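You operate a simulated robot arm through the tools that you are given. There is no shell and no other tool.

You are at the controls of a simulated robot arm. One attempt, no reset.

TASK
Put the terminal marked TALK in the clamped box, screw the grey lid down, then free the clamp.

Only the result counts: the job must be done as asked and must still hold three seconds after the hand-in. Knocking over, shifting, dropping, spilling or breaking anything else fails it. A push-on lid holds only when it is set on centred and level and pressed home; a screw cap is set on level and turned clockwise until tight.

THE ROBOT
A 7-joint arm with a two-finger parallel gripper, fixed in place. Base frame: the origin is on the floor under the middle of its stand, x ahead of it, y to its left, z up; the work surface is at about z = 850. Lengths are in mm, angles in degrees, forces in N, time in s.
With the tool pointing down near the work surface it reaches from about 240 to 680 mm from the base axis. Its first joint turns from -66.0 to 66.0 degrees. Payload 2.4 kg.
The TCP is the grasp point between the finger pads, 30 mm short of the fingertips. In the tool frame z runs along the fingers and y along their closing line. Largest opening 94 mm; finger width 28, thickness 10; the body of the gripper, 50 by 96 mm, starts 55 mm behind the TCP.
Orientation is that of the tool frame in the base frame, as a unit quaternion [x, y, z, w]. With the fingers straight down and closing along the base's y, the tool's x points along the base's -x, its y along +y and its z along -z.

THE INTERFACE
- The arm moves only by the tool servo_tool. Its argument "moves" is text: rows parted by semicolons, each of 7 numbers parted by spaces: the shift along the tool's x, y, z in mm, then the turn, a rotation vector about the tool's x, y, z in degrees, then the finger opening in mm, from 0 to 94. In form: dx dy dz ax ay az fingers; .... A call has 1 to 20 rows; each row is the pose to reach, as a shift and turn from the pose commanded when the call began, along the tool's axes at that moment. Rows are played at 5 a second. More than 50 mm and 8.6 degrees between two rows, or a gripper value outside its range, and nothing of the call is played. Where a pose cannot be reached the arm comes as near as it can. A force on the tool above 40 N (or 10 N above the force at the start of the call, whichever is more), or a blocked arm, ends the call early, and 0.2 s more pass. Each finger travels about 153 mm/s and halts on what it meets, pressing with about 45 N; the grip force reading is that of the motor and also rises with nothing between the fingers. The clock runs only during rows and for 0.2 s after the last one: add rows that repeat a pose to give the fingers time. It gives the time, the measured TCP pose, the force on the tool (base axes), the opening and the grip force at its end, in the units of the frame above (readings bear some noise), with the torque about the TCP (base axes, N m) and any sound that the robot's microphone picked up, and new pictures: "views" is both (left out), scene, wrist or none.
- Cameras (640 x 400 px; columns grow to the right, rows downward): "scene" is fixed at [31.2, 465.6, 1449.8]; the picture's right is [-0.84, -0.55, 0.00], its down [-0.29, 0.44, -0.85] and it looks along [0.47, -0.71, -0.53] (base axes); focal length 371 px, centre (320, 200). "wrist" rides on the gripper at [76, 14, -102] in the tool frame; the picture's right is [-0.18, 0.98, 0.00], its down [-0.75, -0.14, -0.64] and it looks along [-0.63, -0.12, 0.77] (tool axes); focal length 243 px, centre (320, 200). There is no depth. A picture from a camera that has moved, and an enlarged one, comes with that camera's place and axes in the base frame and with its lens.
- close_up(camera, box): a new picture of the part [left, top, right, bottom] of that camera's present view, enlarged. The clock stands still meanwhile.
- finish_job(): hands the job in; it is judged then, once.

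Nothing tells you positions but the pictures and the camera data. Unless the task says otherwise, let go and move clear before handing in.

The tools are called after ">>>" as name(argument=value, ...) on one line, values as JSON. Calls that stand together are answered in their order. servo_tool: Moves the arm, as the interface text tells. Its arguments: {"type":"object","properties":{"moves":{"type":"string"},"views":{"type":"string","enum":["both","scene","wrist","none"]}},"required":["moves"]} The other tools are called the same way: close_up (camera, box) takes an enlarged picture of a part of a camera's view; finish_job () hands the job in.

At the start:

```text
time_s: 0.0
ee_pos: [320.7, -101.0, 1168.7]
tool_rot: [0.0, 1.0, 0.0, 0.001]
wrist_force: [0.3, -0.5, 0.3]
wrist_torque: [-0.01, 0.01, -0.01]
grip_width: 93.9
grasp_force: 0.0
```

scene: 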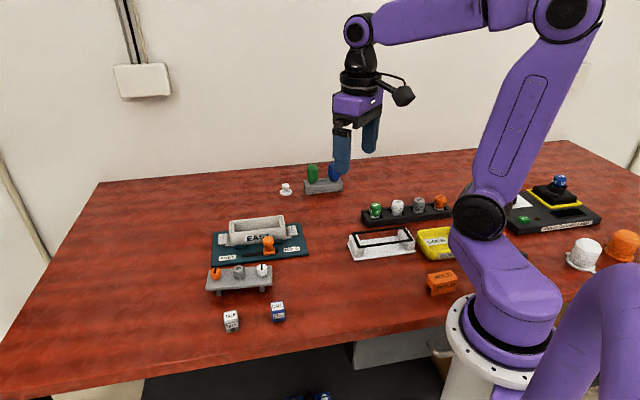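
wrist: 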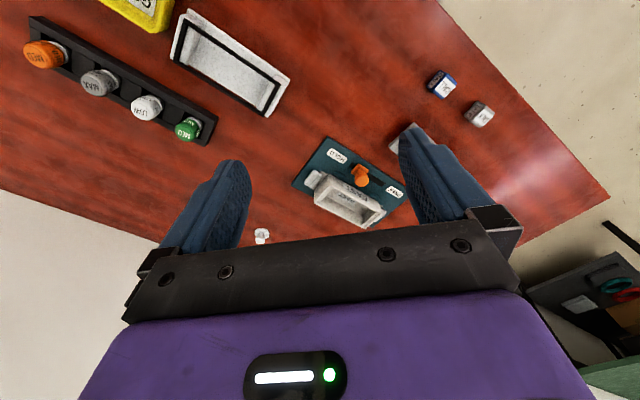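

I see a table with a clamped box on a teal plate, several knobs, lids and small blocks; I'll look closer before moving anything.

>>> close_up(camera="scene", box=[190, 200, 330, 340])

>>> close_up(camera="scene", box=[330, 180, 480, 300])

>>> close_up(camera="scene", box=[480, 160, 640, 290])

>>> close_up(camera="wrist", box=[270, 60, 510, 260])

>>> close_up(camera="wrist", box=[10, 0, 300, 180])

```text
2.86 times, centred on (260, 270) of scene
camera zoom: at [31.2, 465.6, 1449.8], right [-0.84, -0.55, 0.0], down [-0.29, 0.44, -0.85], along [0.47, -0.71, -0.53], focal length 1060 px, centre (491, 0)
```

zoom: 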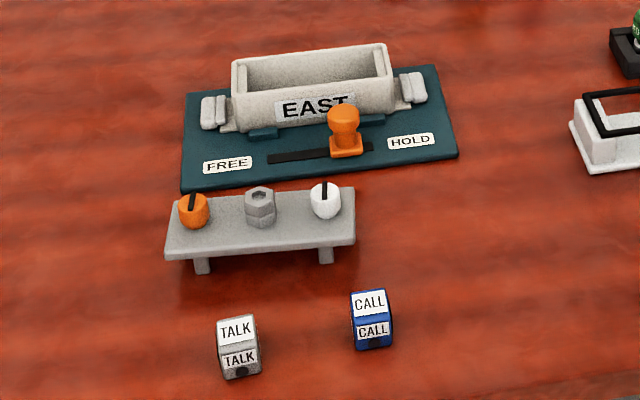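

```text
3.33 times, centred on (405, 240) of scene
camera zoom: at [31.2, 465.6, 1449.8], right [-0.84, -0.55, 0.0], down [-0.29, 0.44, -0.85], along [0.47, -0.71, -0.53], focal length 1237 px, centre (37, 67)
```

zoom: 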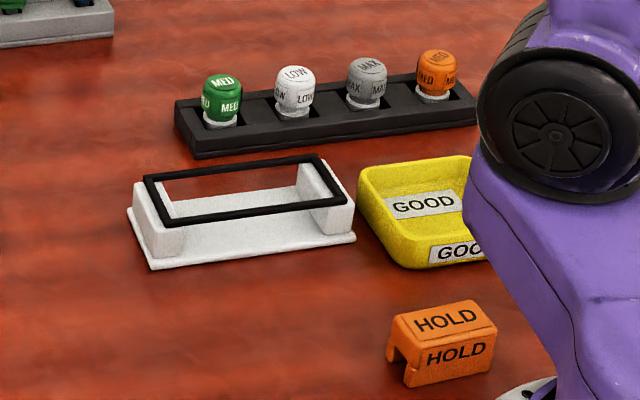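

```text
3.08 times, centred on (560, 225) of scene
camera zoom: at [31.2, 465.6, 1449.8], right [-0.84, -0.55, 0.0], down [-0.29, 0.44, -0.85], along [0.47, -0.71, -0.53], focal length 1142 px, centre (-418, 123)
```

zoom: 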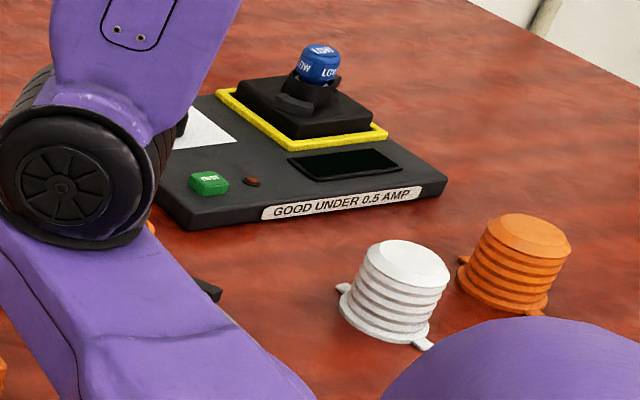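

```text
2.00 times, centred on (390, 160) of wrist
camera zoom: at [244.6, -87.5, 1272.6], right [0.18, 0.98, 0.0], down [0.75, -0.14, 0.64], along [0.63, -0.12, -0.77], focal length 485 px, centre (180, 280)
```

zoom: 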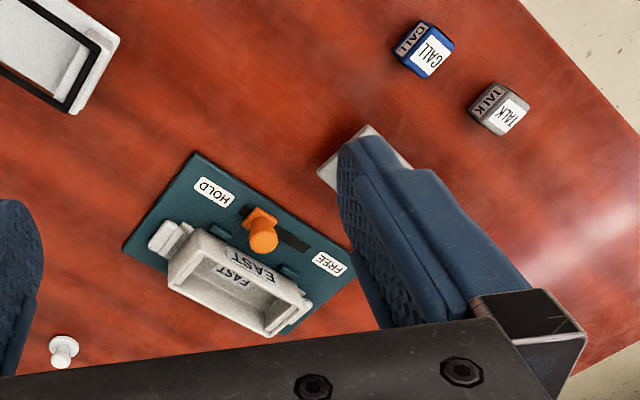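

```text
2.21 times, centred on (155, 90) of wrist
camera zoom: at [244.6, -87.5, 1272.6], right [0.18, 0.98, 0.0], down [0.75, -0.14, 0.64], along [0.63, -0.12, -0.77], focal length 535 px, centre (684, 443)
```

zoom: 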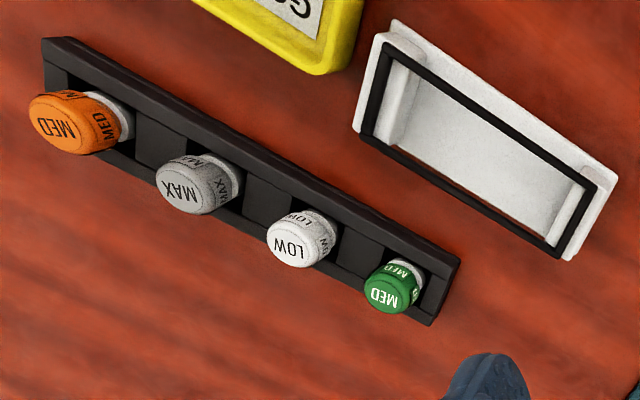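

I see the EAST box held in a clamp with an orange slide lever, TALK and CALL cubes, and a small grey bench; I need to find the grey lid, so I'm zooming further.

>>> close_up(camera="scene", box=[270, 150, 360, 210])

>>> close_up(camera="scene", box=[195, 250, 295, 335])

>>> close_up(camera="scene", box=[205, 205, 315, 270])

>>> close_up(camera="scene", box=[280, 320, 460, 400])

>>> close_up(camera="wrist", box=[480, 180, 640, 400])

>>> close_up(camera="scene", box=[540, 130, 640, 290])

```text
6.67 times, centred on (315, 180) of scene
camera zoom: at [31.2, 465.6, 1449.8], right [-0.84, -0.55, 0.0], down [-0.29, 0.44, -0.85], along [0.47, -0.71, -0.53], focal length 2473 px, centre (353, 333)
```

zoom: 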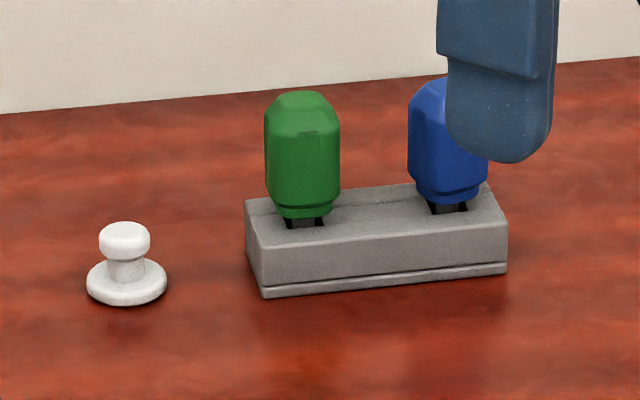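

```text
4.71 times, centred on (245, 292) of scene
camera zoom: at [31.2, 465.6, 1449.8], right [-0.84, -0.55, 0.0], down [-0.29, 0.44, -0.85], along [0.47, -0.71, -0.53], focal length 1746 px, centre (673, -235)
```

zoom: 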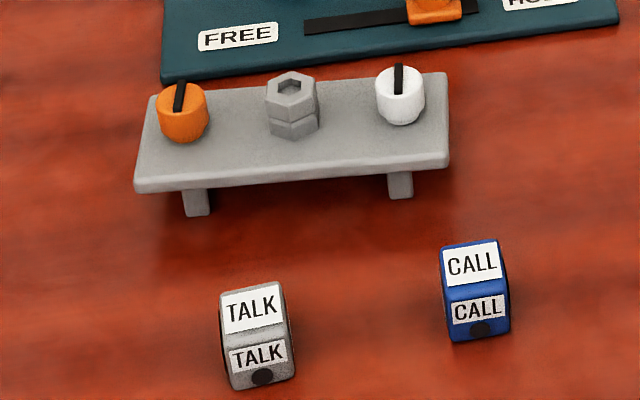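

```text
5.82 times, centred on (260, 238) of scene
camera zoom: at [31.2, 465.6, 1449.8], right [-0.84, -0.55, 0.0], down [-0.29, 0.44, -0.85], along [0.47, -0.71, -0.53], focal length 2159 px, centre (669, -18)
```

zoom: 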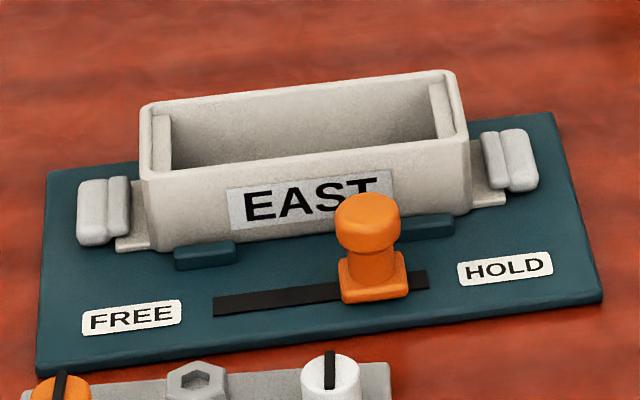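

```text
3.56 times, centred on (370, 360) of scene
camera zoom: at [31.2, 465.6, 1449.8], right [-0.84, -0.55, 0.0], down [-0.29, 0.44, -0.85], along [0.47, -0.71, -0.53], focal length 1319 px, centre (142, -369)
```

zoom: 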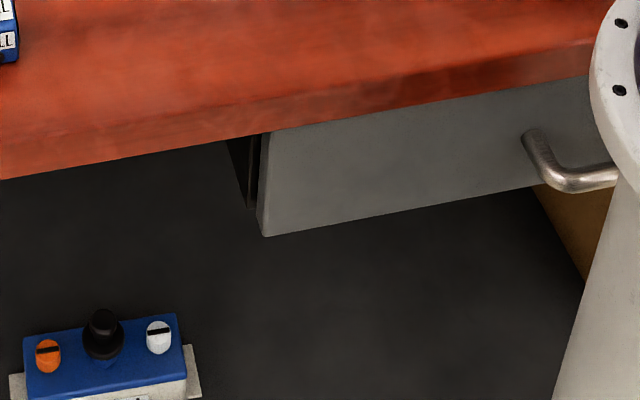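

```text
1.82 times, centred on (560, 290) of wrist
camera zoom: at [244.6, -87.5, 1272.6], right [0.18, 0.98, 0.0], down [0.75, -0.14, 0.64], along [0.63, -0.12, -0.77], focal length 441 px, centre (-116, 36)
```

zoom: 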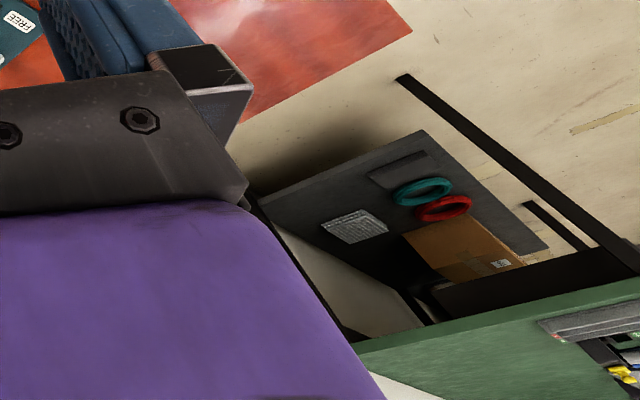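

```text
2.50 times, centred on (590, 210) of scene
camera zoom: at [31.2, 465.6, 1449.8], right [-0.84, -0.55, 0.0], down [-0.29, 0.44, -0.85], along [0.47, -0.71, -0.53], focal length 928 px, centre (-355, 175)
```

zoom: 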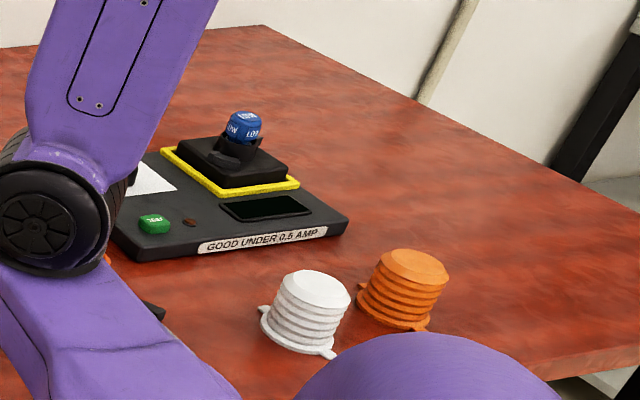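

There appears to be an assembled unit on the floor at the picture's bottom edge; I'll look at it as it may show how things fit, then move the arm for a better look at the bench.

>>> close_up(camera="scene", box=[270, 375, 350, 400])

>>> close_up(camera="wrist", box=[420, 60, 510, 140])

```text
8.00 times, centred on (310, 388) of scene
camera zoom: at [31.2, 465.6, 1449.8], right [-0.84, -0.55, 0.0], down [-0.29, 0.44, -0.85], along [0.47, -0.71, -0.53], focal length 2968 px, centre (400, -1300)
```

zoom: 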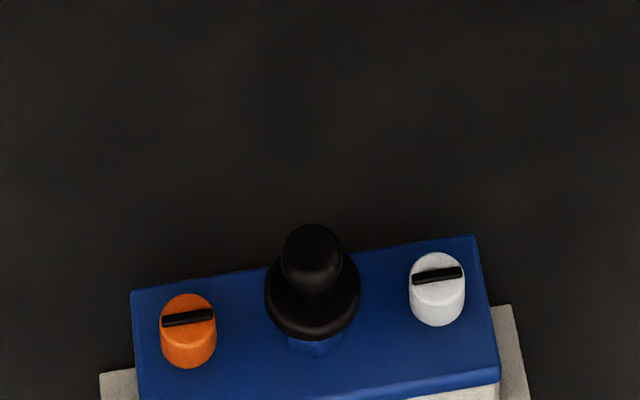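

```text
5.00 times, centred on (465, 100) of wrist
camera zoom: at [244.6, -87.5, 1272.6], right [0.18, 0.98, 0.0], down [0.75, -0.14, 0.64], along [0.63, -0.12, -0.77], focal length 1213 px, centre (-405, 700)
```

zoom: 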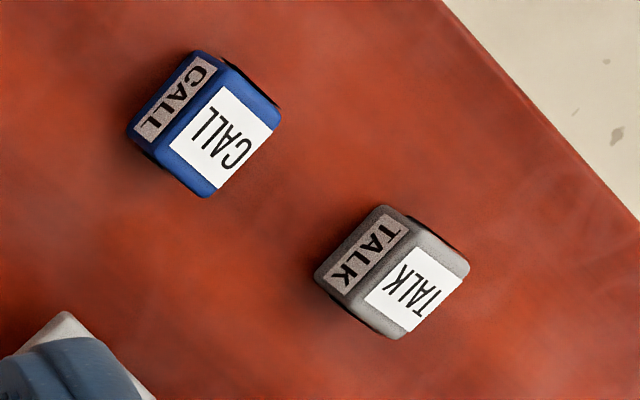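

The grey "bench" looks like the lid itself (two slotted quarter-turn screws, hex boss in the middle, like the blue unit on the floor), and the green/blue tools in the rack look like screwdrivers. I'll move the wrist camera nearer to the lid to check.

>>> servo_tool(moves="-15 25 22 0 0 0 94; -30 50 44 0 0 0 94; -45 75 66 0 0 0 94; -60 100 88 0 0 0 94; -75 130 110 0 0 0 94; -90 150 132 0 0 0 94; -100 170 150 0 0 0 94; -100 170 150 0 0 0 94", views="both")

```text
time_s: 1.8
ee_pos: [420.9, 68.9, 1020.5]
tool_rot: [0.0, 1.0, 0.0, 0.0]
wrist_force: [0.8, -0.1, -0.2]
wrist_torque: [-0.04, 0.0, 0.02]
grip_width: 94.1
grasp_force: 0.0
camera wrist: at [345.0, 82.1, 1122.9], right [0.18, 0.98, 0.0], down [0.75, -0.14, 0.64], along [0.63, -0.12, -0.77], focal length 243 px, centre (320, 200)
```

scene: 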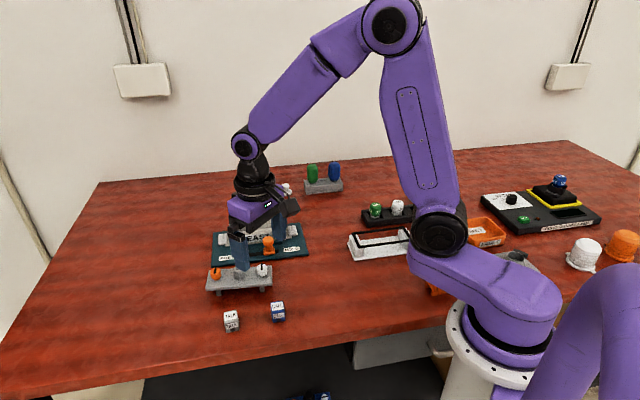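
wrist: 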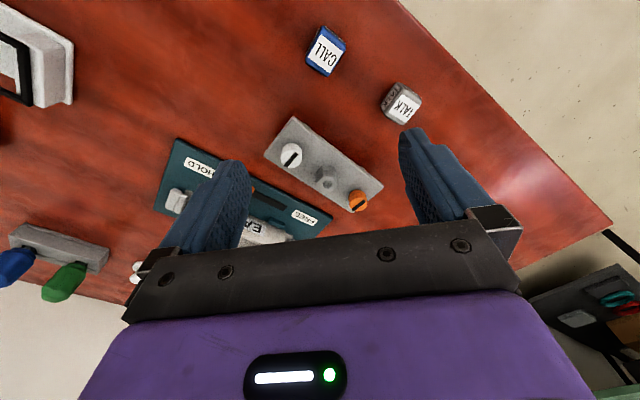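

>>> close_up(camera="wrist", box=[250, 100, 400, 220])

>>> close_up(camera="scene", box=[430, 180, 640, 300])

>>> close_up(camera="wrist", box=[0, 200, 140, 310])

>>> close_up(camera="wrist", box=[150, 130, 340, 260])

```text
3.33 times, centred on (325, 160) of wrist
camera zoom: at [345.0, 82.1, 1122.9], right [0.18, 0.98, 0.0], down [0.75, -0.14, 0.64], along [0.63, -0.12, -0.77], focal length 809 px, centre (303, 333)
```

zoom: 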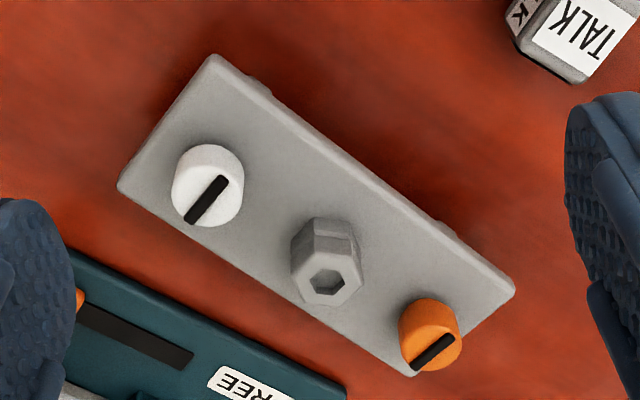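

```text
3.05 times, centred on (535, 240) of scene
camera zoom: at [31.2, 465.7, 1449.8], right [-0.84, -0.55, 0.0], down [-0.29, 0.44, -0.85], along [0.47, -0.71, -0.53], focal length 1131 px, centre (-335, 78)
```

zoom: 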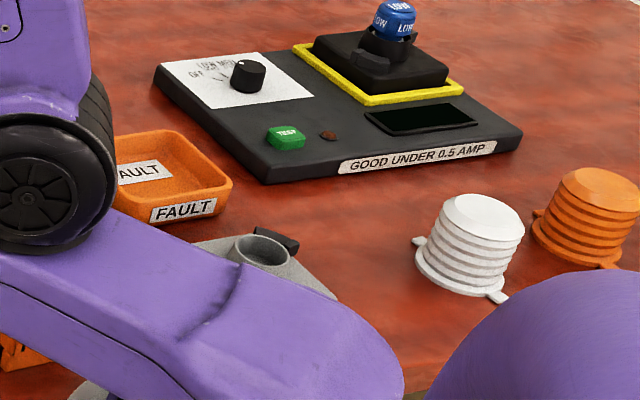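

```text
3.64 times, centred on (70, 255) of wrist
camera zoom: at [345.0, 82.1, 1122.9], right [0.18, 0.98, 0.0], down [0.75, -0.14, 0.64], along [0.63, -0.12, -0.77], focal length 882 px, centre (1229, 0)
```

zoom: 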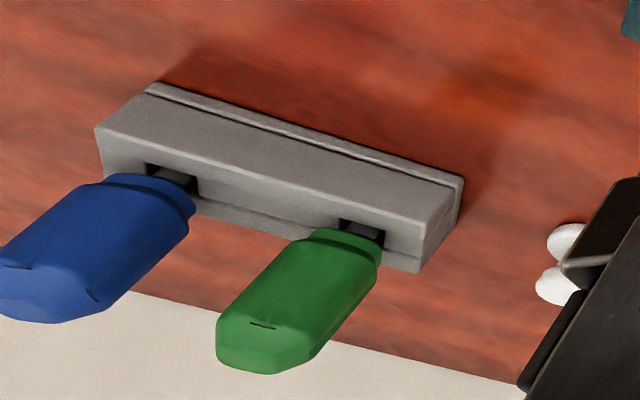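

```text
3.08 times, centred on (245, 195) of wrist
camera zoom: at [345.0, 82.1, 1122.9], right [0.18, 0.98, 0.0], down [0.75, -0.14, 0.64], along [0.63, -0.12, -0.77], focal length 746 px, centre (551, 215)
```

zoom: 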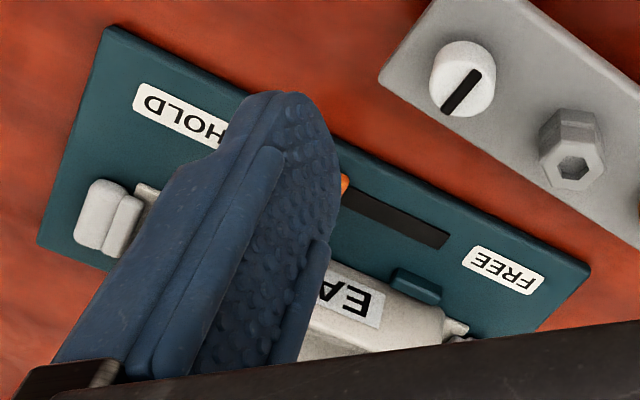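

The grey plate carries a white and an orange slotted head and a hex boss, so I take it to be the lid at about (509, 60). I'll tilt the hand to look at it from the side and see what is underneath.

>>> servo_tool(moves="1 9 12 0 -8 0 94; 3 18 25 0 -16 0 94; 4 28 38 0 -24 0 94; 6 38 51 0 -32 0 94; 7 47 64 0 -40 0 94; 7 47 64 0 -40 0 94", views="wrist")

```text
time_s: 3.2
ee_pos: [414.3, 115.9, 955.4]
tool_rot: [-0.002, 0.94, -0.001, 0.341]
wrist_force: [0.4, 0.8, 0.4]
wrist_torque: [0.0, -0.01, -0.01]
grip_width: 93.9
grasp_force: 0.0
out of reach, approached as far as the arm can: row 3, 4
camera wrist: at [289.9, 128.3, 985.4], right [0.14, 0.98, 0.11], down [0.16, -0.14, 0.98], along [0.98, -0.12, -0.18], focal length 243 px, centre (320, 200)
```

wrist: 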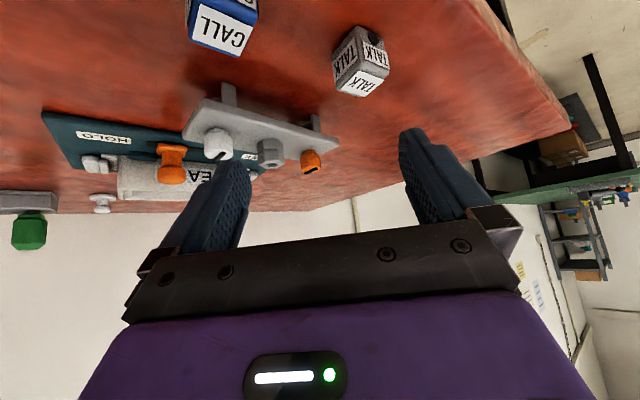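

>>> close_up(camera="wrist", box=[170, 70, 350, 190])

>>> close_up(camera="wrist", box=[30, 100, 260, 220])

>>> close_up(camera="wrist", box=[170, 0, 400, 110])

```text
3.33 times, centred on (260, 130) of wrist
camera zoom: at [289.9, 128.3, 985.4], right [0.14, 0.98, 0.11], down [0.16, -0.14, 0.98], along [0.98, -0.12, -0.18], focal length 809 px, centre (520, 433)
```

zoom: 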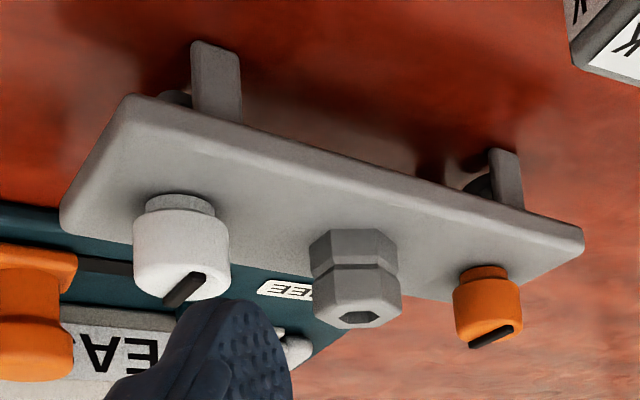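

```text
2.78 times, centred on (145, 160) of wrist
camera zoom: at [289.9, 128.3, 985.4], right [0.14, 0.98, 0.11], down [0.16, -0.14, 0.98], along [0.98, -0.12, -0.18], focal length 675 px, centre (807, 311)
```

zoom: 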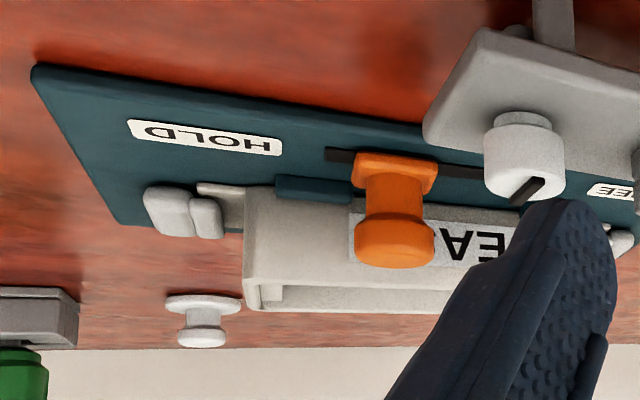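

```text
2.78 times, centred on (285, 55) of wrist
camera zoom: at [289.9, 128.3, 985.4], right [0.14, 0.98, 0.11], down [0.16, -0.14, 0.98], along [0.98, -0.12, -0.18], focal length 675 px, centre (417, 604)
```

zoom: 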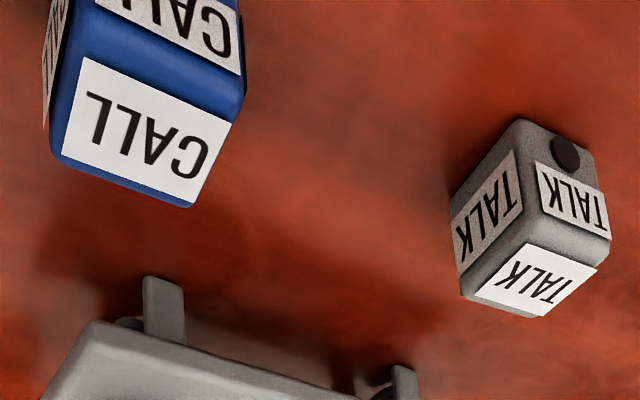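

The plate rests on posts, with the screw ends underneath, and its heads look like graspable thumb-screws about 25 mm across. Now I'll look straight down into the clamped box.

>>> servo_tool(moves="-22 -26 -15 0 6 0 94; -44 -53 -5 0 12 0 94; -66 -80 6 0 18 0 94; -88 -106 16 0 24 0 94; -110 -133 26 0 30 0 94; -132 -160 36 0 35 0 94; -153 -186 44 0 40 0 94; -153 -186 44 0 40 0 94", views="both")

```text
time_s: 5.0
ee_pos: [558.9, -70.4, 1019.8]
tool_rot: [0.0, 1.0, 0.0, 0.0]
wrist_force: [0.5, -0.1, -0.5]
wrist_torque: [-0.01, -0.01, 0.01]
grip_width: 94.1
grasp_force: 0.0
out of reach, approached as far as the arm can: row 3
camera wrist: at [483.4, -57.2, 1123.2], right [0.18, 0.98, 0.0], down [0.75, -0.14, 0.64], along [0.63, -0.12, -0.77], focal length 243 px, centre (320, 200)
```

scene: 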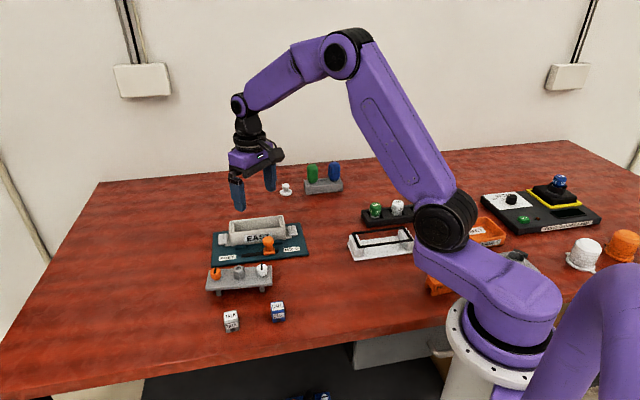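
wrist: 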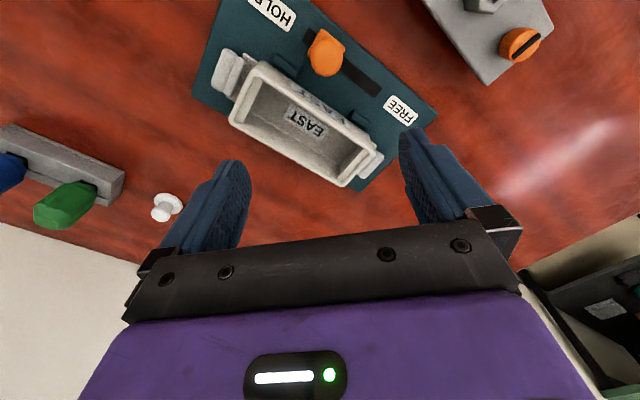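

>>> close_up(camera="wrist", box=[190, 0, 450, 200])

>>> close_up(camera="wrist", box=[220, 50, 390, 195])

>>> close_up(camera="wrist", box=[0, 110, 200, 260])

>>> close_up(camera="wrist", box=[400, 0, 580, 120])

```text
2.00 times, centred on (320, 100) of wrist
camera zoom: at [483.4, -57.2, 1123.2], right [0.18, 0.98, 0.0], down [0.75, -0.14, 0.64], along [0.63, -0.12, -0.77], focal length 485 px, centre (320, 400)
```

zoom: 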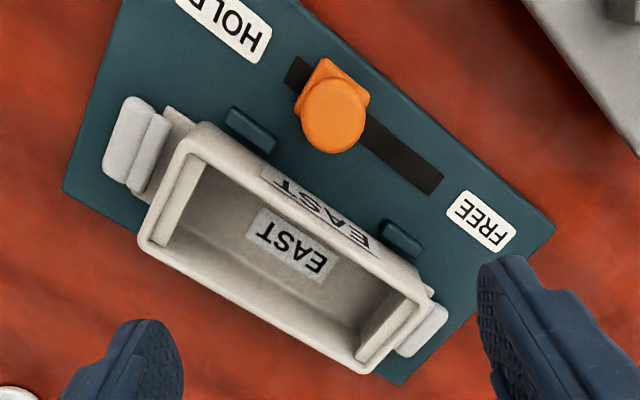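

```text
2.76 times, centred on (305, 122) of wrist
camera zoom: at [483.4, -57.2, 1123.2], right [0.18, 0.98, 0.0], down [0.75, -0.14, 0.64], along [0.63, -0.12, -0.77], focal length 669 px, centre (361, 414)
```

zoom: 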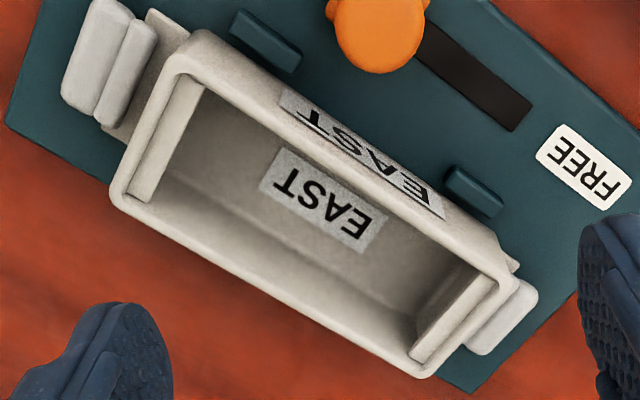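

```text
2.67 times, centred on (100, 185) of wrist
camera zoom: at [483.4, -57.2, 1123.2], right [0.18, 0.98, 0.0], down [0.75, -0.14, 0.64], along [0.63, -0.12, -0.77], focal length 647 px, centre (907, 240)
```

zoom: 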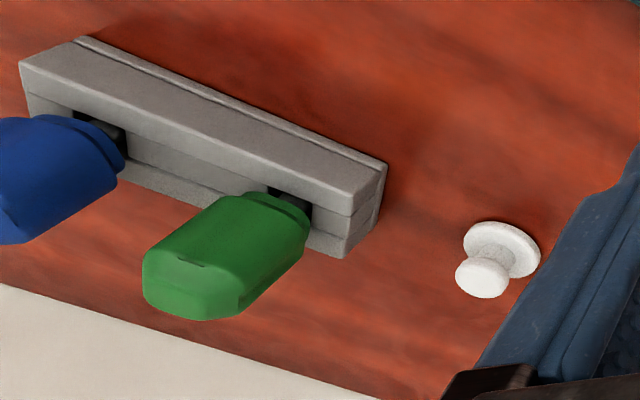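

```text
3.33 times, centred on (490, 60) of wrist
camera zoom: at [483.4, -57.2, 1123.2], right [0.18, 0.98, 0.0], down [0.75, -0.14, 0.64], along [0.63, -0.12, -0.77], focal length 809 px, centre (-247, 667)
```

zoom: 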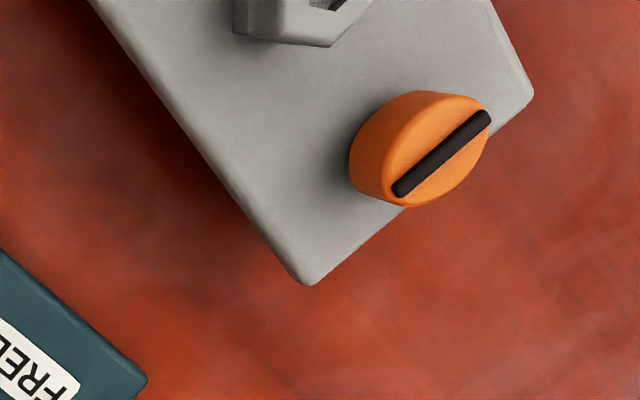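

The heads carry raised pointer bars (not driver slots), and the box interior is open with an EAST label on its floor. Next I'll go over the TALK cube for an accurate look.

>>> servo_tool(moves="17 31 0 0 0 0 94; 34 62 0 0 0 0 94; 51 94 0 0 0 0 94; 68 126 5 0 0 0 94; 85 157 10 0 0 0 94; 102 189 15 0 0 0 94; 115 220 20 0 0 0 94; 115 220 40 0 0 0 94; 115 220 40 0 0 0 94", views="both")

```text
time_s: 7.0
ee_pos: [443.2, 151.4, 981.4]
tool_rot: [0.0, 1.0, 0.001, 0.001]
wrist_force: [-0.4, -0.2, 0.5]
wrist_torque: [0.0, 0.01, 0.05]
grip_width: 93.8
grasp_force: 0.2
camera wrist: at [368.8, 164.2, 1083.5], right [0.18, 0.98, 0.0], down [0.75, -0.14, 0.64], along [0.63, -0.12, -0.77], focal length 243 px, centre (320, 200)
```

scene: 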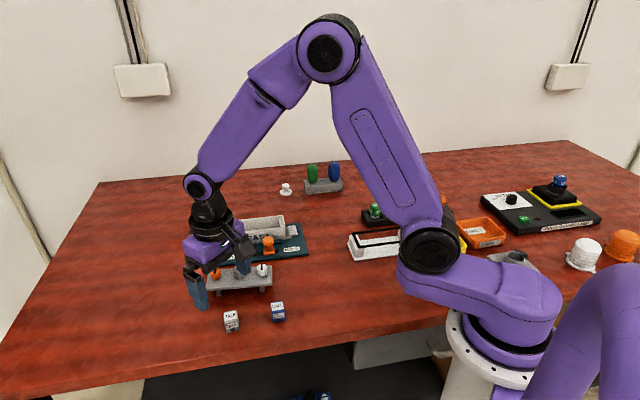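
wrist: 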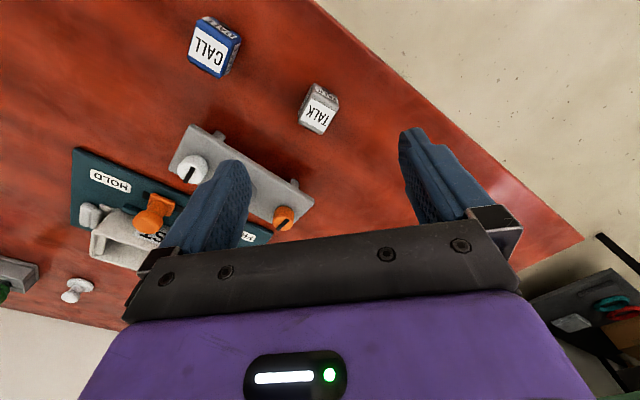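

>>> close_up(camera="wrist", box=[270, 70, 370, 150])

>>> close_up(camera="wrist", box=[160, 110, 320, 240])

```text
5.00 times, centred on (320, 110) of wrist
camera zoom: at [368.8, 164.2, 1083.5], right [0.18, 0.98, 0.0], down [0.75, -0.14, 0.64], along [0.63, -0.12, -0.77], focal length 1213 px, centre (320, 650)
```

zoom: 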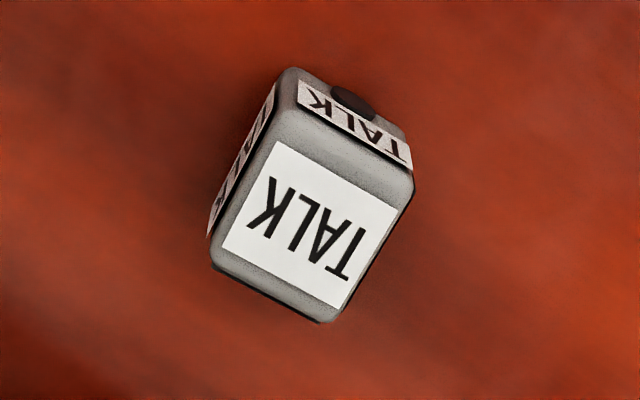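

```text
3.08 times, centred on (240, 175) of wrist
camera zoom: at [368.8, 164.2, 1083.5], right [0.18, 0.98, 0.0], down [0.75, -0.14, 0.64], along [0.63, -0.12, -0.77], focal length 746 px, centre (566, 277)
```

zoom: 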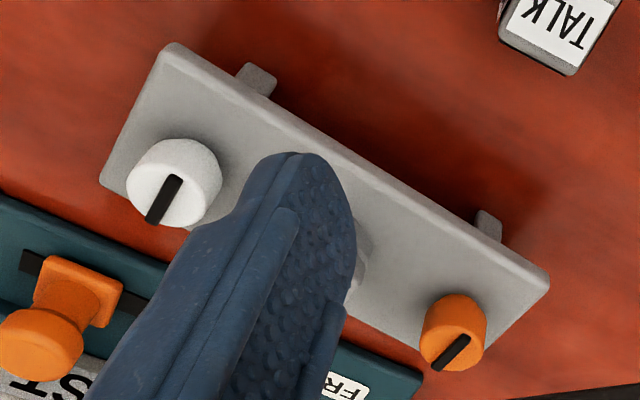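

TALK cube is at about (443, 149), its faces turned roughly 51° from x; I'll turn the gripper to match and drop closer to verify before descending.

>>> servo_tool(moves="0 0 10 0 0 8 94; 0 0 20 0 0 16 94; 0 0 30 0 0 24 94; 0 0 40 0 0 32 94; 1 -1 50 0 0 39 94; 1 -1 50 0 0 39 94", views="wrist")

```text
time_s: 8.4
ee_pos: [442.4, 148.5, 930.8]
tool_rot: [0.335, 0.942, 0.0, 0.0]
wrist_force: [-0.4, -1.2, -0.6]
wrist_torque: [-0.01, 0.01, 0.03]
grip_width: 94.1
grasp_force: 0.0
camera wrist: at [393.5, 207.6, 1032.7], right [0.76, 0.65, 0.0], down [0.5, -0.58, 0.64], along [0.42, -0.49, -0.77], focal length 243 px, centre (320, 200)
```

wrist: 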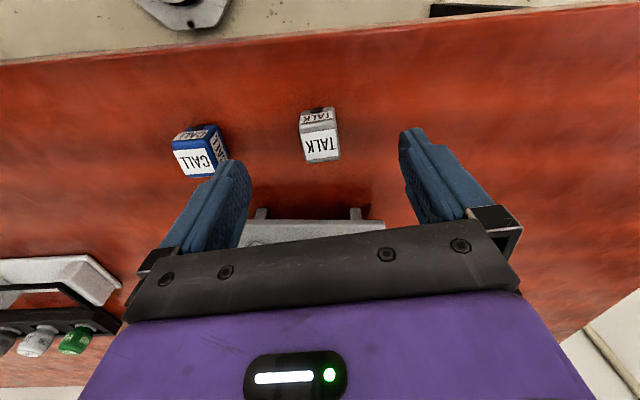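

>>> close_up(camera="wrist", box=[270, 90, 370, 180])

>>> close_up(camera="wrist", box=[180, 80, 460, 255])

```text
4.44 times, centred on (320, 135) of wrist
camera zoom: at [393.5, 207.6, 1032.7], right [0.76, 0.65, 0.0], down [0.5, -0.58, 0.64], along [0.42, -0.49, -0.77], focal length 1078 px, centre (320, 489)
```

zoom: 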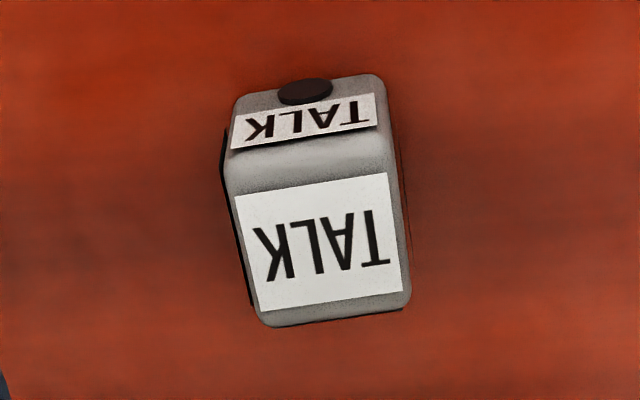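

```text
2.29 times, centred on (320, 168) of wrist
camera zoom: at [393.5, 207.6, 1032.7], right [0.76, 0.65, 0.0], down [0.5, -0.58, 0.64], along [0.42, -0.49, -0.77], focal length 555 px, centre (320, 274)
```

zoom: 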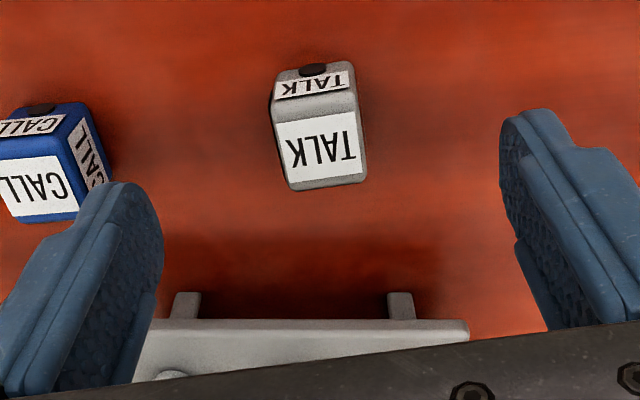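

The cube is centred under the gripper and aligned; descending with a narrower opening to clear the CALL cube.

>>> servo_tool(moves="0 0 0 0 0 0 64; 0 0 10 0 0 0 64; 0 0 20 0 0 0 64; 0 0 30 0 0 0 64; 0 0 38 0 0 0 64; 0 0 44 0 0 0 64; 0 0 44 0 0 0 64", views="both")

```text
time_s: 10.0
ee_pos: [443.7, 149.2, 887.3]
tool_rot: [0.334, 0.943, 0.0, 0.0]
wrist_force: [0.7, -0.3, -0.2]
wrist_torque: [-0.02, -0.02, 0.02]
grip_width: 64.0
grasp_force: 0.1
camera wrist: at [393.6, 207.0, 989.3], right [0.76, 0.65, 0.0], down [0.5, -0.58, 0.64], along [0.42, -0.49, -0.77], focal length 243 px, centre (320, 200)
```

scene: 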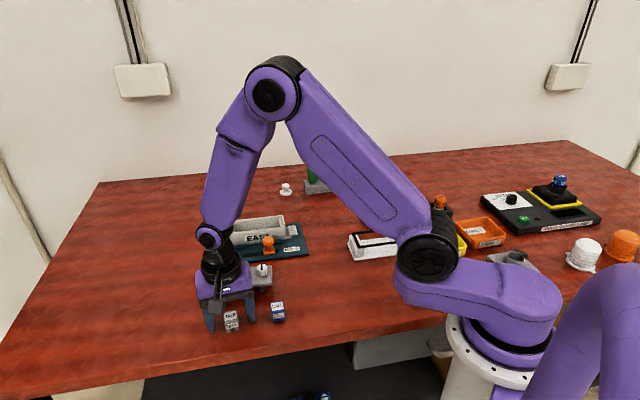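
wrist: 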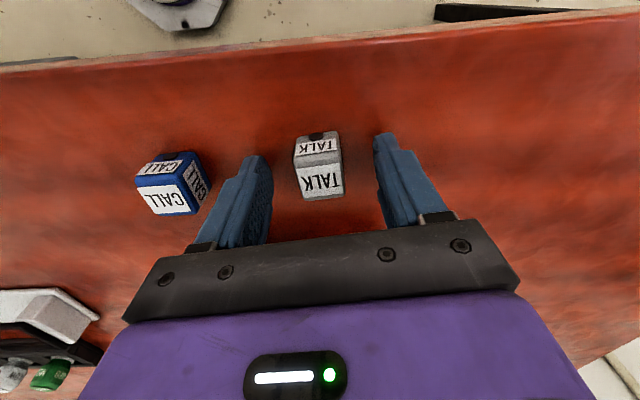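

The cube sits centred between the fingers; closing on it and lifting a little.

>>> servo_tool(moves="0 0 2 0 0 0 50; 0 0 2 0 0 0 30; 0 0 2 0 0 0 15; 0 0 2 0 0 0 15; 0 0 2 0 0 0 15; 0 0 -10 0 0 0 15; 0 0 -30 0 0 0 15; 0 0 -50 0 0 0 15; 0 0 -50 0 0 0 15", views="both")

```text
time_s: 12.0
ee_pos: [442.3, 148.5, 937.2]
tool_rot: [0.334, 0.943, 0.0, 0.0]
wrist_force: [-0.4, -0.8, -0.8]
wrist_torque: [0.0, 0.03, 0.0]
grip_width: 24.5
grasp_force: 45.7
camera wrist: at [392.7, 207.2, 1039.8], right [0.76, 0.65, 0.0], down [0.5, -0.58, 0.64], along [0.42, -0.49, -0.77], focal length 243 px, centre (320, 200)
```

scene: 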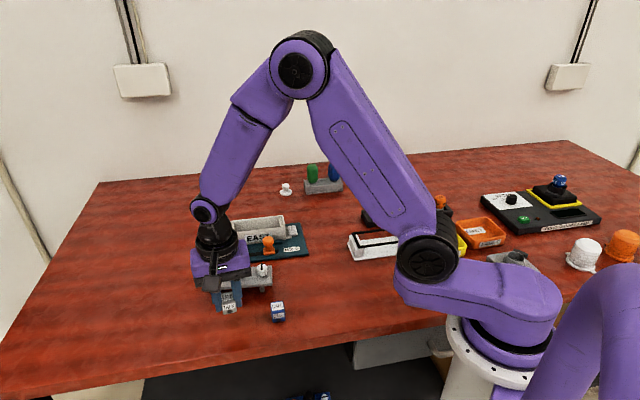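
wrist: 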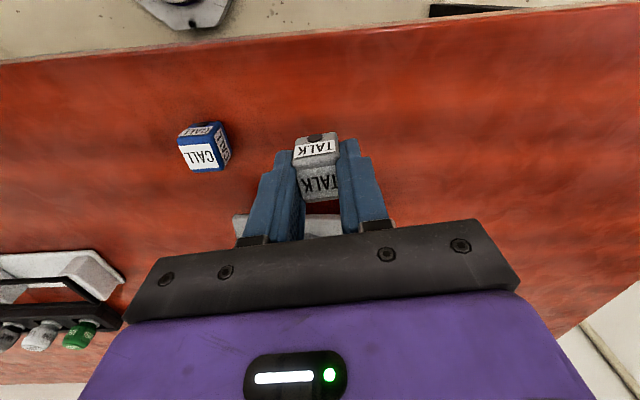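

Cube held (24.5 mm grip). I'll raise it and carry it over the box near (586, -90), turning to the box's long axis, then refine the position.

>>> servo_tool(moves="0 0 -30 0 0 0 15; 0 0 -63 0 0 0 15; -37 -14 -63 0 0 1 15; -75 -27 -63 0 0 2 15; -112 -41 -63 0 0 3 15; -150 -55 -63 0 0 4 15; -187 -68 -63 0 0 5 15; -225 -82 -63 0 0 6 15; -262 -96 -63 0 0 6.6 15; -262 -96 -63 0 0 6.6 15; -262 -96 -63 0 0 6.6 15", views="both")

```text
time_s: 14.4
ee_pos: [586.3, -90.4, 998.9]
tool_rot: [0.387, 0.922, 0.0, 0.0]
wrist_force: [0.0, -0.3, -0.7]
wrist_torque: [0.03, 0.03, 0.0]
grip_width: 24.6
grasp_force: 45.1
camera wrist: at [544.6, -26.5, 1101.0], right [0.83, 0.56, 0.0], down [0.43, -0.64, 0.64], along [0.36, -0.53, -0.77], focal length 243 px, centre (320, 200)
```

scene: 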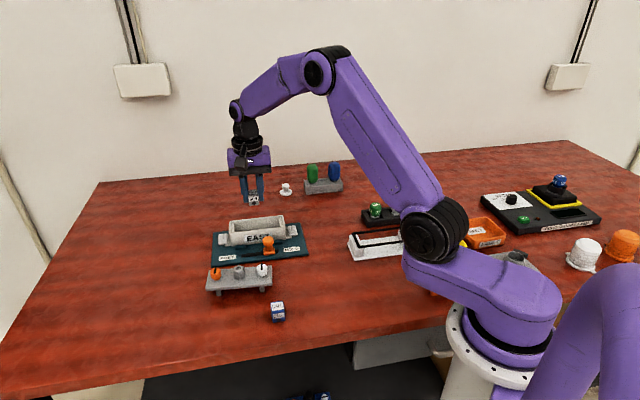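
wrist: 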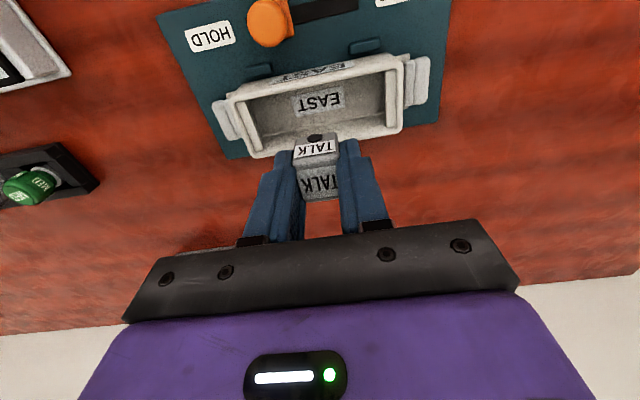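

>>> close_up(camera="wrist", box=[200, 30, 440, 180])

>>> close_up(camera="scene", box=[205, 180, 315, 270])

```text
2.67 times, centred on (320, 105) of wrist
camera zoom: at [544.6, -26.5, 1101.0], right [0.83, 0.56, 0.0], down [0.43, -0.64, 0.64], along [0.36, -0.53, -0.77], focal length 647 px, centre (320, 453)
```

zoom: 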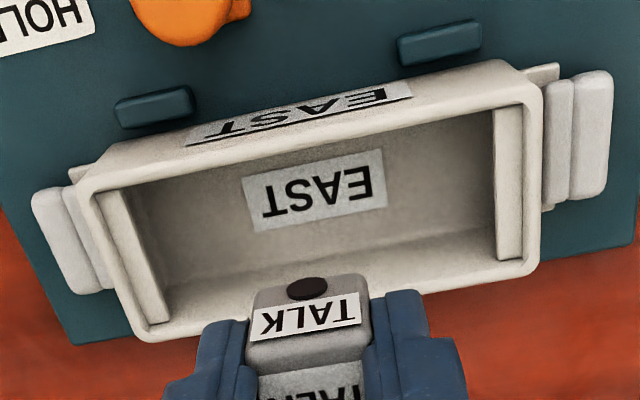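

```text
4.44 times, centred on (260, 225) of scene
camera zoom: at [31.2, 465.6, 1449.8], right [-0.84, -0.55, 0.0], down [-0.29, 0.44, -0.85], along [0.47, -0.71, -0.53], focal length 1649 px, centre (587, 89)
```

zoom: 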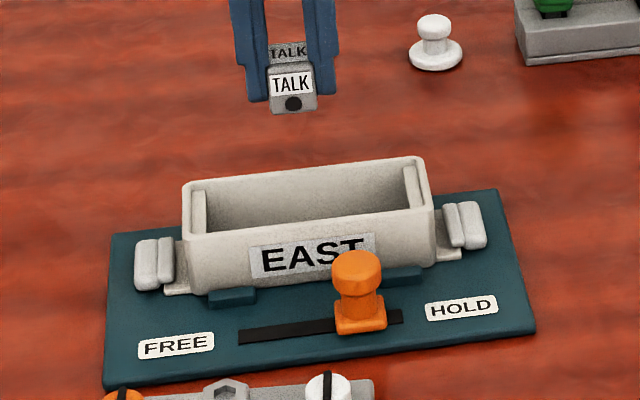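

The box is centred within ~1 mm of the tool axis and aligned within 1°; its floor I take to be near z = 861. Lowering the cube into it.

>>> servo_tool(moves="-1 -1 20 0 0 0 15; -1 -1 45 0 0 0 15; -1 -1 65 0 0 0 15; -1 -1 80 0 0 0 15; -1 -1 90 0 0 0 15; -1 -1 96 0 0 0 15; -1 -1 99 0 0 0 15; -1 -1 99 0 0 0 15", views="both")

```text
time_s: 16.2
ee_pos: [585.0, -92.6, 900.0]
tool_rot: [0.387, 0.922, 0.001, 0.0]
wrist_force: [0.0, 0.8, -0.7]
wrist_torque: [-0.01, 0.02, -0.03]
grip_width: 24.7
grasp_force: 44.5
camera wrist: at [543.6, -28.6, 1002.8], right [0.83, 0.56, 0.0], down [0.43, -0.64, 0.64], along [0.36, -0.53, -0.77], focal length 243 px, centre (320, 200)
```

scene: 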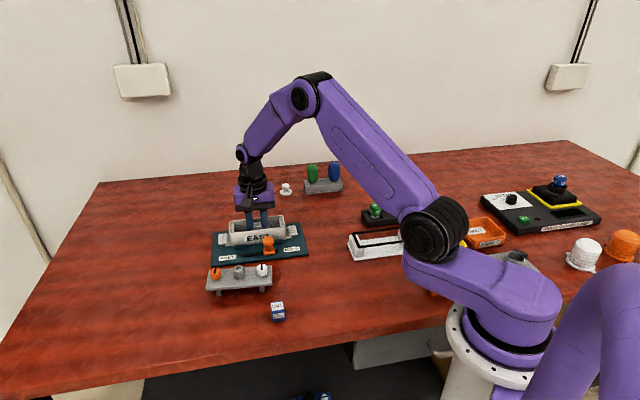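
wrist: 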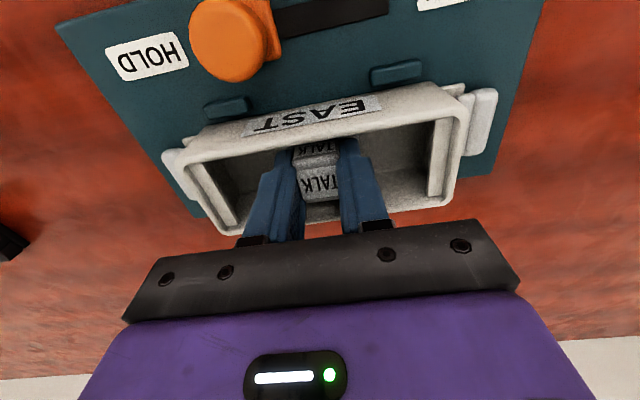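

The cube is inside the box without contact yet; continuing down gently until it touches the floor.

>>> servo_tool(moves="0 0 1 0 0 0 15; 0 0 2 0 0 0 15; 0 0 3 0 0 0 15; 0 0 3 0 0 0 15", views="none")

```text
time_s: 17.2
ee_pos: [585.0, -92.0, 897.3]
tool_rot: [0.388, 0.922, 0.001, 0.0]
wrist_force: [0.5, -0.2, 0.0]
wrist_torque: [0.01, 0.01, 0.01]
grip_width: 24.7
grasp_force: 45.1
```

>>> servo_tool(moves="0 0 1 0 0 0 15; 0 0 2 0 0 0 15; 0 0 3 0 0 0 15; 0 0 3 0 0 0 15", views="none")

```text
time_s: 18.2
ee_pos: [585.5, -91.7, 897.7]
tool_rot: [0.388, 0.922, 0.0, 0.002]
wrist_force: [-7.1, 1.9, 33.4]
wrist_torque: [0.13, 0.34, 0.02]
grip_width: 24.8
grasp_force: 45.1
```

Contact with the floor felt (33 N); easing off, opening the fingers, and lifting out.

>>> servo_tool(moves="0 0 -2 0 0 0 15; 0 0 -2.5 0 0 0 15; 0 0 -2.5 0 0 0 30; 0 0 -2.5 0 0 0 44; 0 0 -2.5 0 0 0 44; 0 0 -15 0 0 0 44; 0 0 -35 0 0 0 44; 0 0 -60 0 0 0 44; 0 0 -90 0 0 0 44; 0 0 -110 0 0 0 44; 0 0 -110 0 0 0 44", views="both")

```text
time_s: 20.6
ee_pos: [584.6, -91.2, 1004.8]
tool_rot: [0.388, 0.922, 0.0, -0.001]
wrist_force: [0.7, 0.3, 0.3]
wrist_torque: [-0.01, -0.02, -0.02]
grip_width: 43.9
grasp_force: 0.1
camera wrist: at [542.9, -28.3, 1107.2], right [0.83, 0.56, 0.0], down [0.43, -0.64, 0.64], along [0.36, -0.53, -0.77], focal length 243 px, centre (320, 200)
```

scene: 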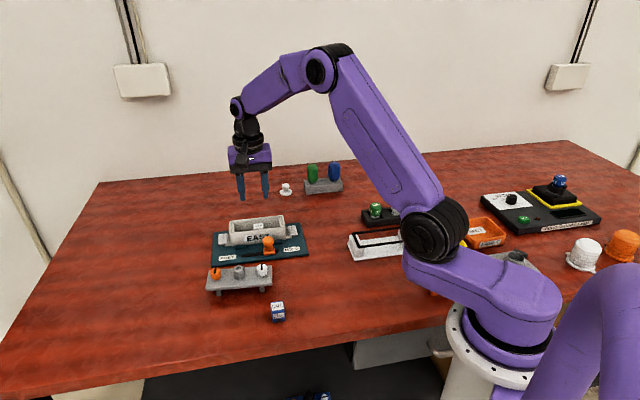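
wrist: 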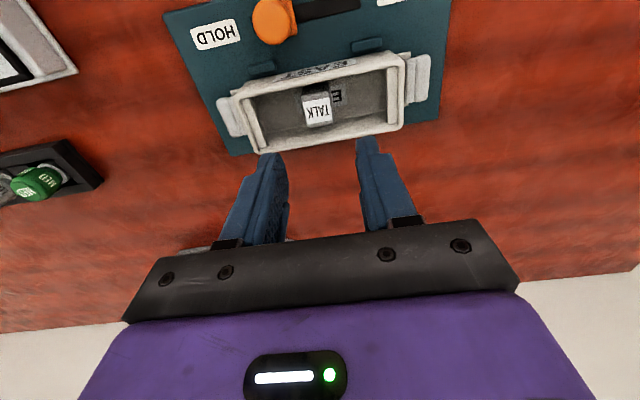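

>>> close_up(camera="wrist", box=[200, 20, 440, 170])

>>> close_up(camera="scene", box=[195, 205, 315, 300])

```text
2.67 times, centred on (320, 95) of wrist
camera zoom: at [542.9, -28.3, 1107.2], right [0.83, 0.56, 0.0], down [0.43, -0.64, 0.64], along [0.36, -0.53, -0.77], focal length 647 px, centre (320, 480)
```

zoom: 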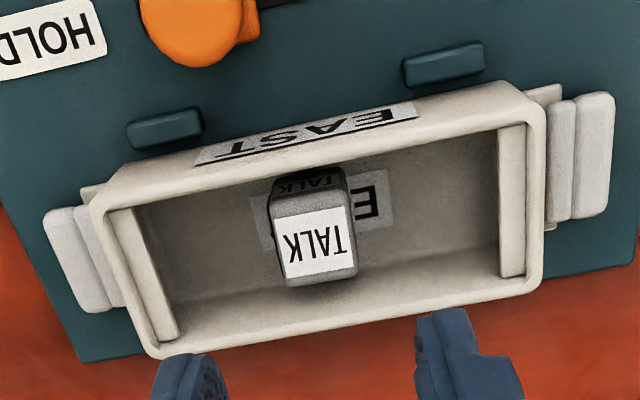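

```text
4.21 times, centred on (255, 252) of scene
camera zoom: at [31.2, 465.6, 1449.8], right [-0.84, -0.55, 0.0], down [-0.29, 0.44, -0.85], along [0.47, -0.71, -0.53], focal length 1562 px, centre (594, -21)
```

zoom: 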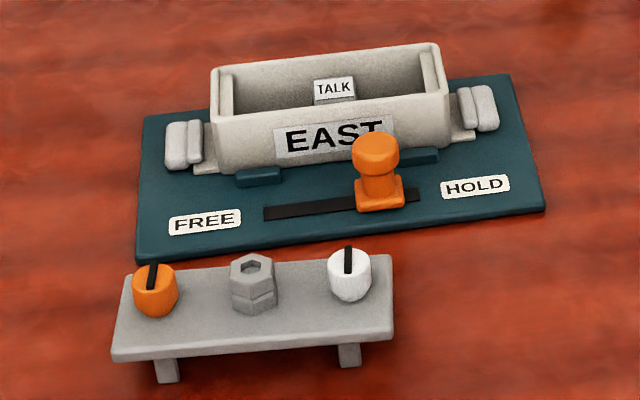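

TALK is standing upright in the box. Now moving over the grey lid to measure its position, angle and the hex boss.

>>> servo_tool(moves="28 8 0 0 0 0 70; 56 16 0 0 0 0 80; 84 24 0 0 0 0 94; 112 32 0 0 0 0 94; 140 40 0 0 0 0 94; 167 47 0 0 0 0 94; 167 47 0 0 0 0 94", views="wrist")

```text
time_s: 22.2
ee_pos: [502.2, 59.6, 1004.2]
tool_rot: [0.388, 0.922, 0.0, 0.0]
wrist_force: [0.7, 0.4, 0.0]
wrist_torque: [-0.02, -0.01, 0.0]
grip_width: 93.9
grasp_force: 0.1
camera wrist: at [459.7, 123.5, 1107.1], right [0.83, 0.56, 0.0], down [0.43, -0.64, 0.64], along [0.36, -0.53, -0.77], focal length 243 px, centre (320, 200)
```

wrist: 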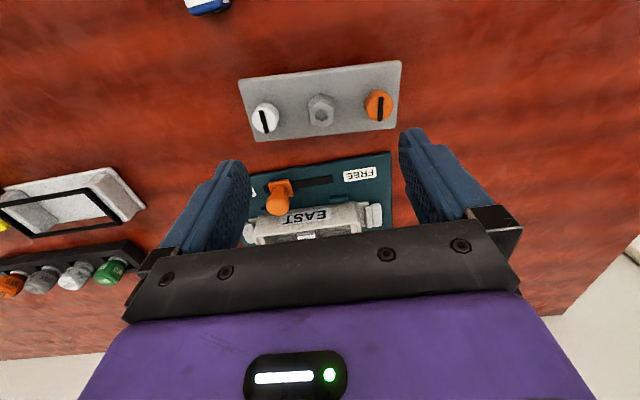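

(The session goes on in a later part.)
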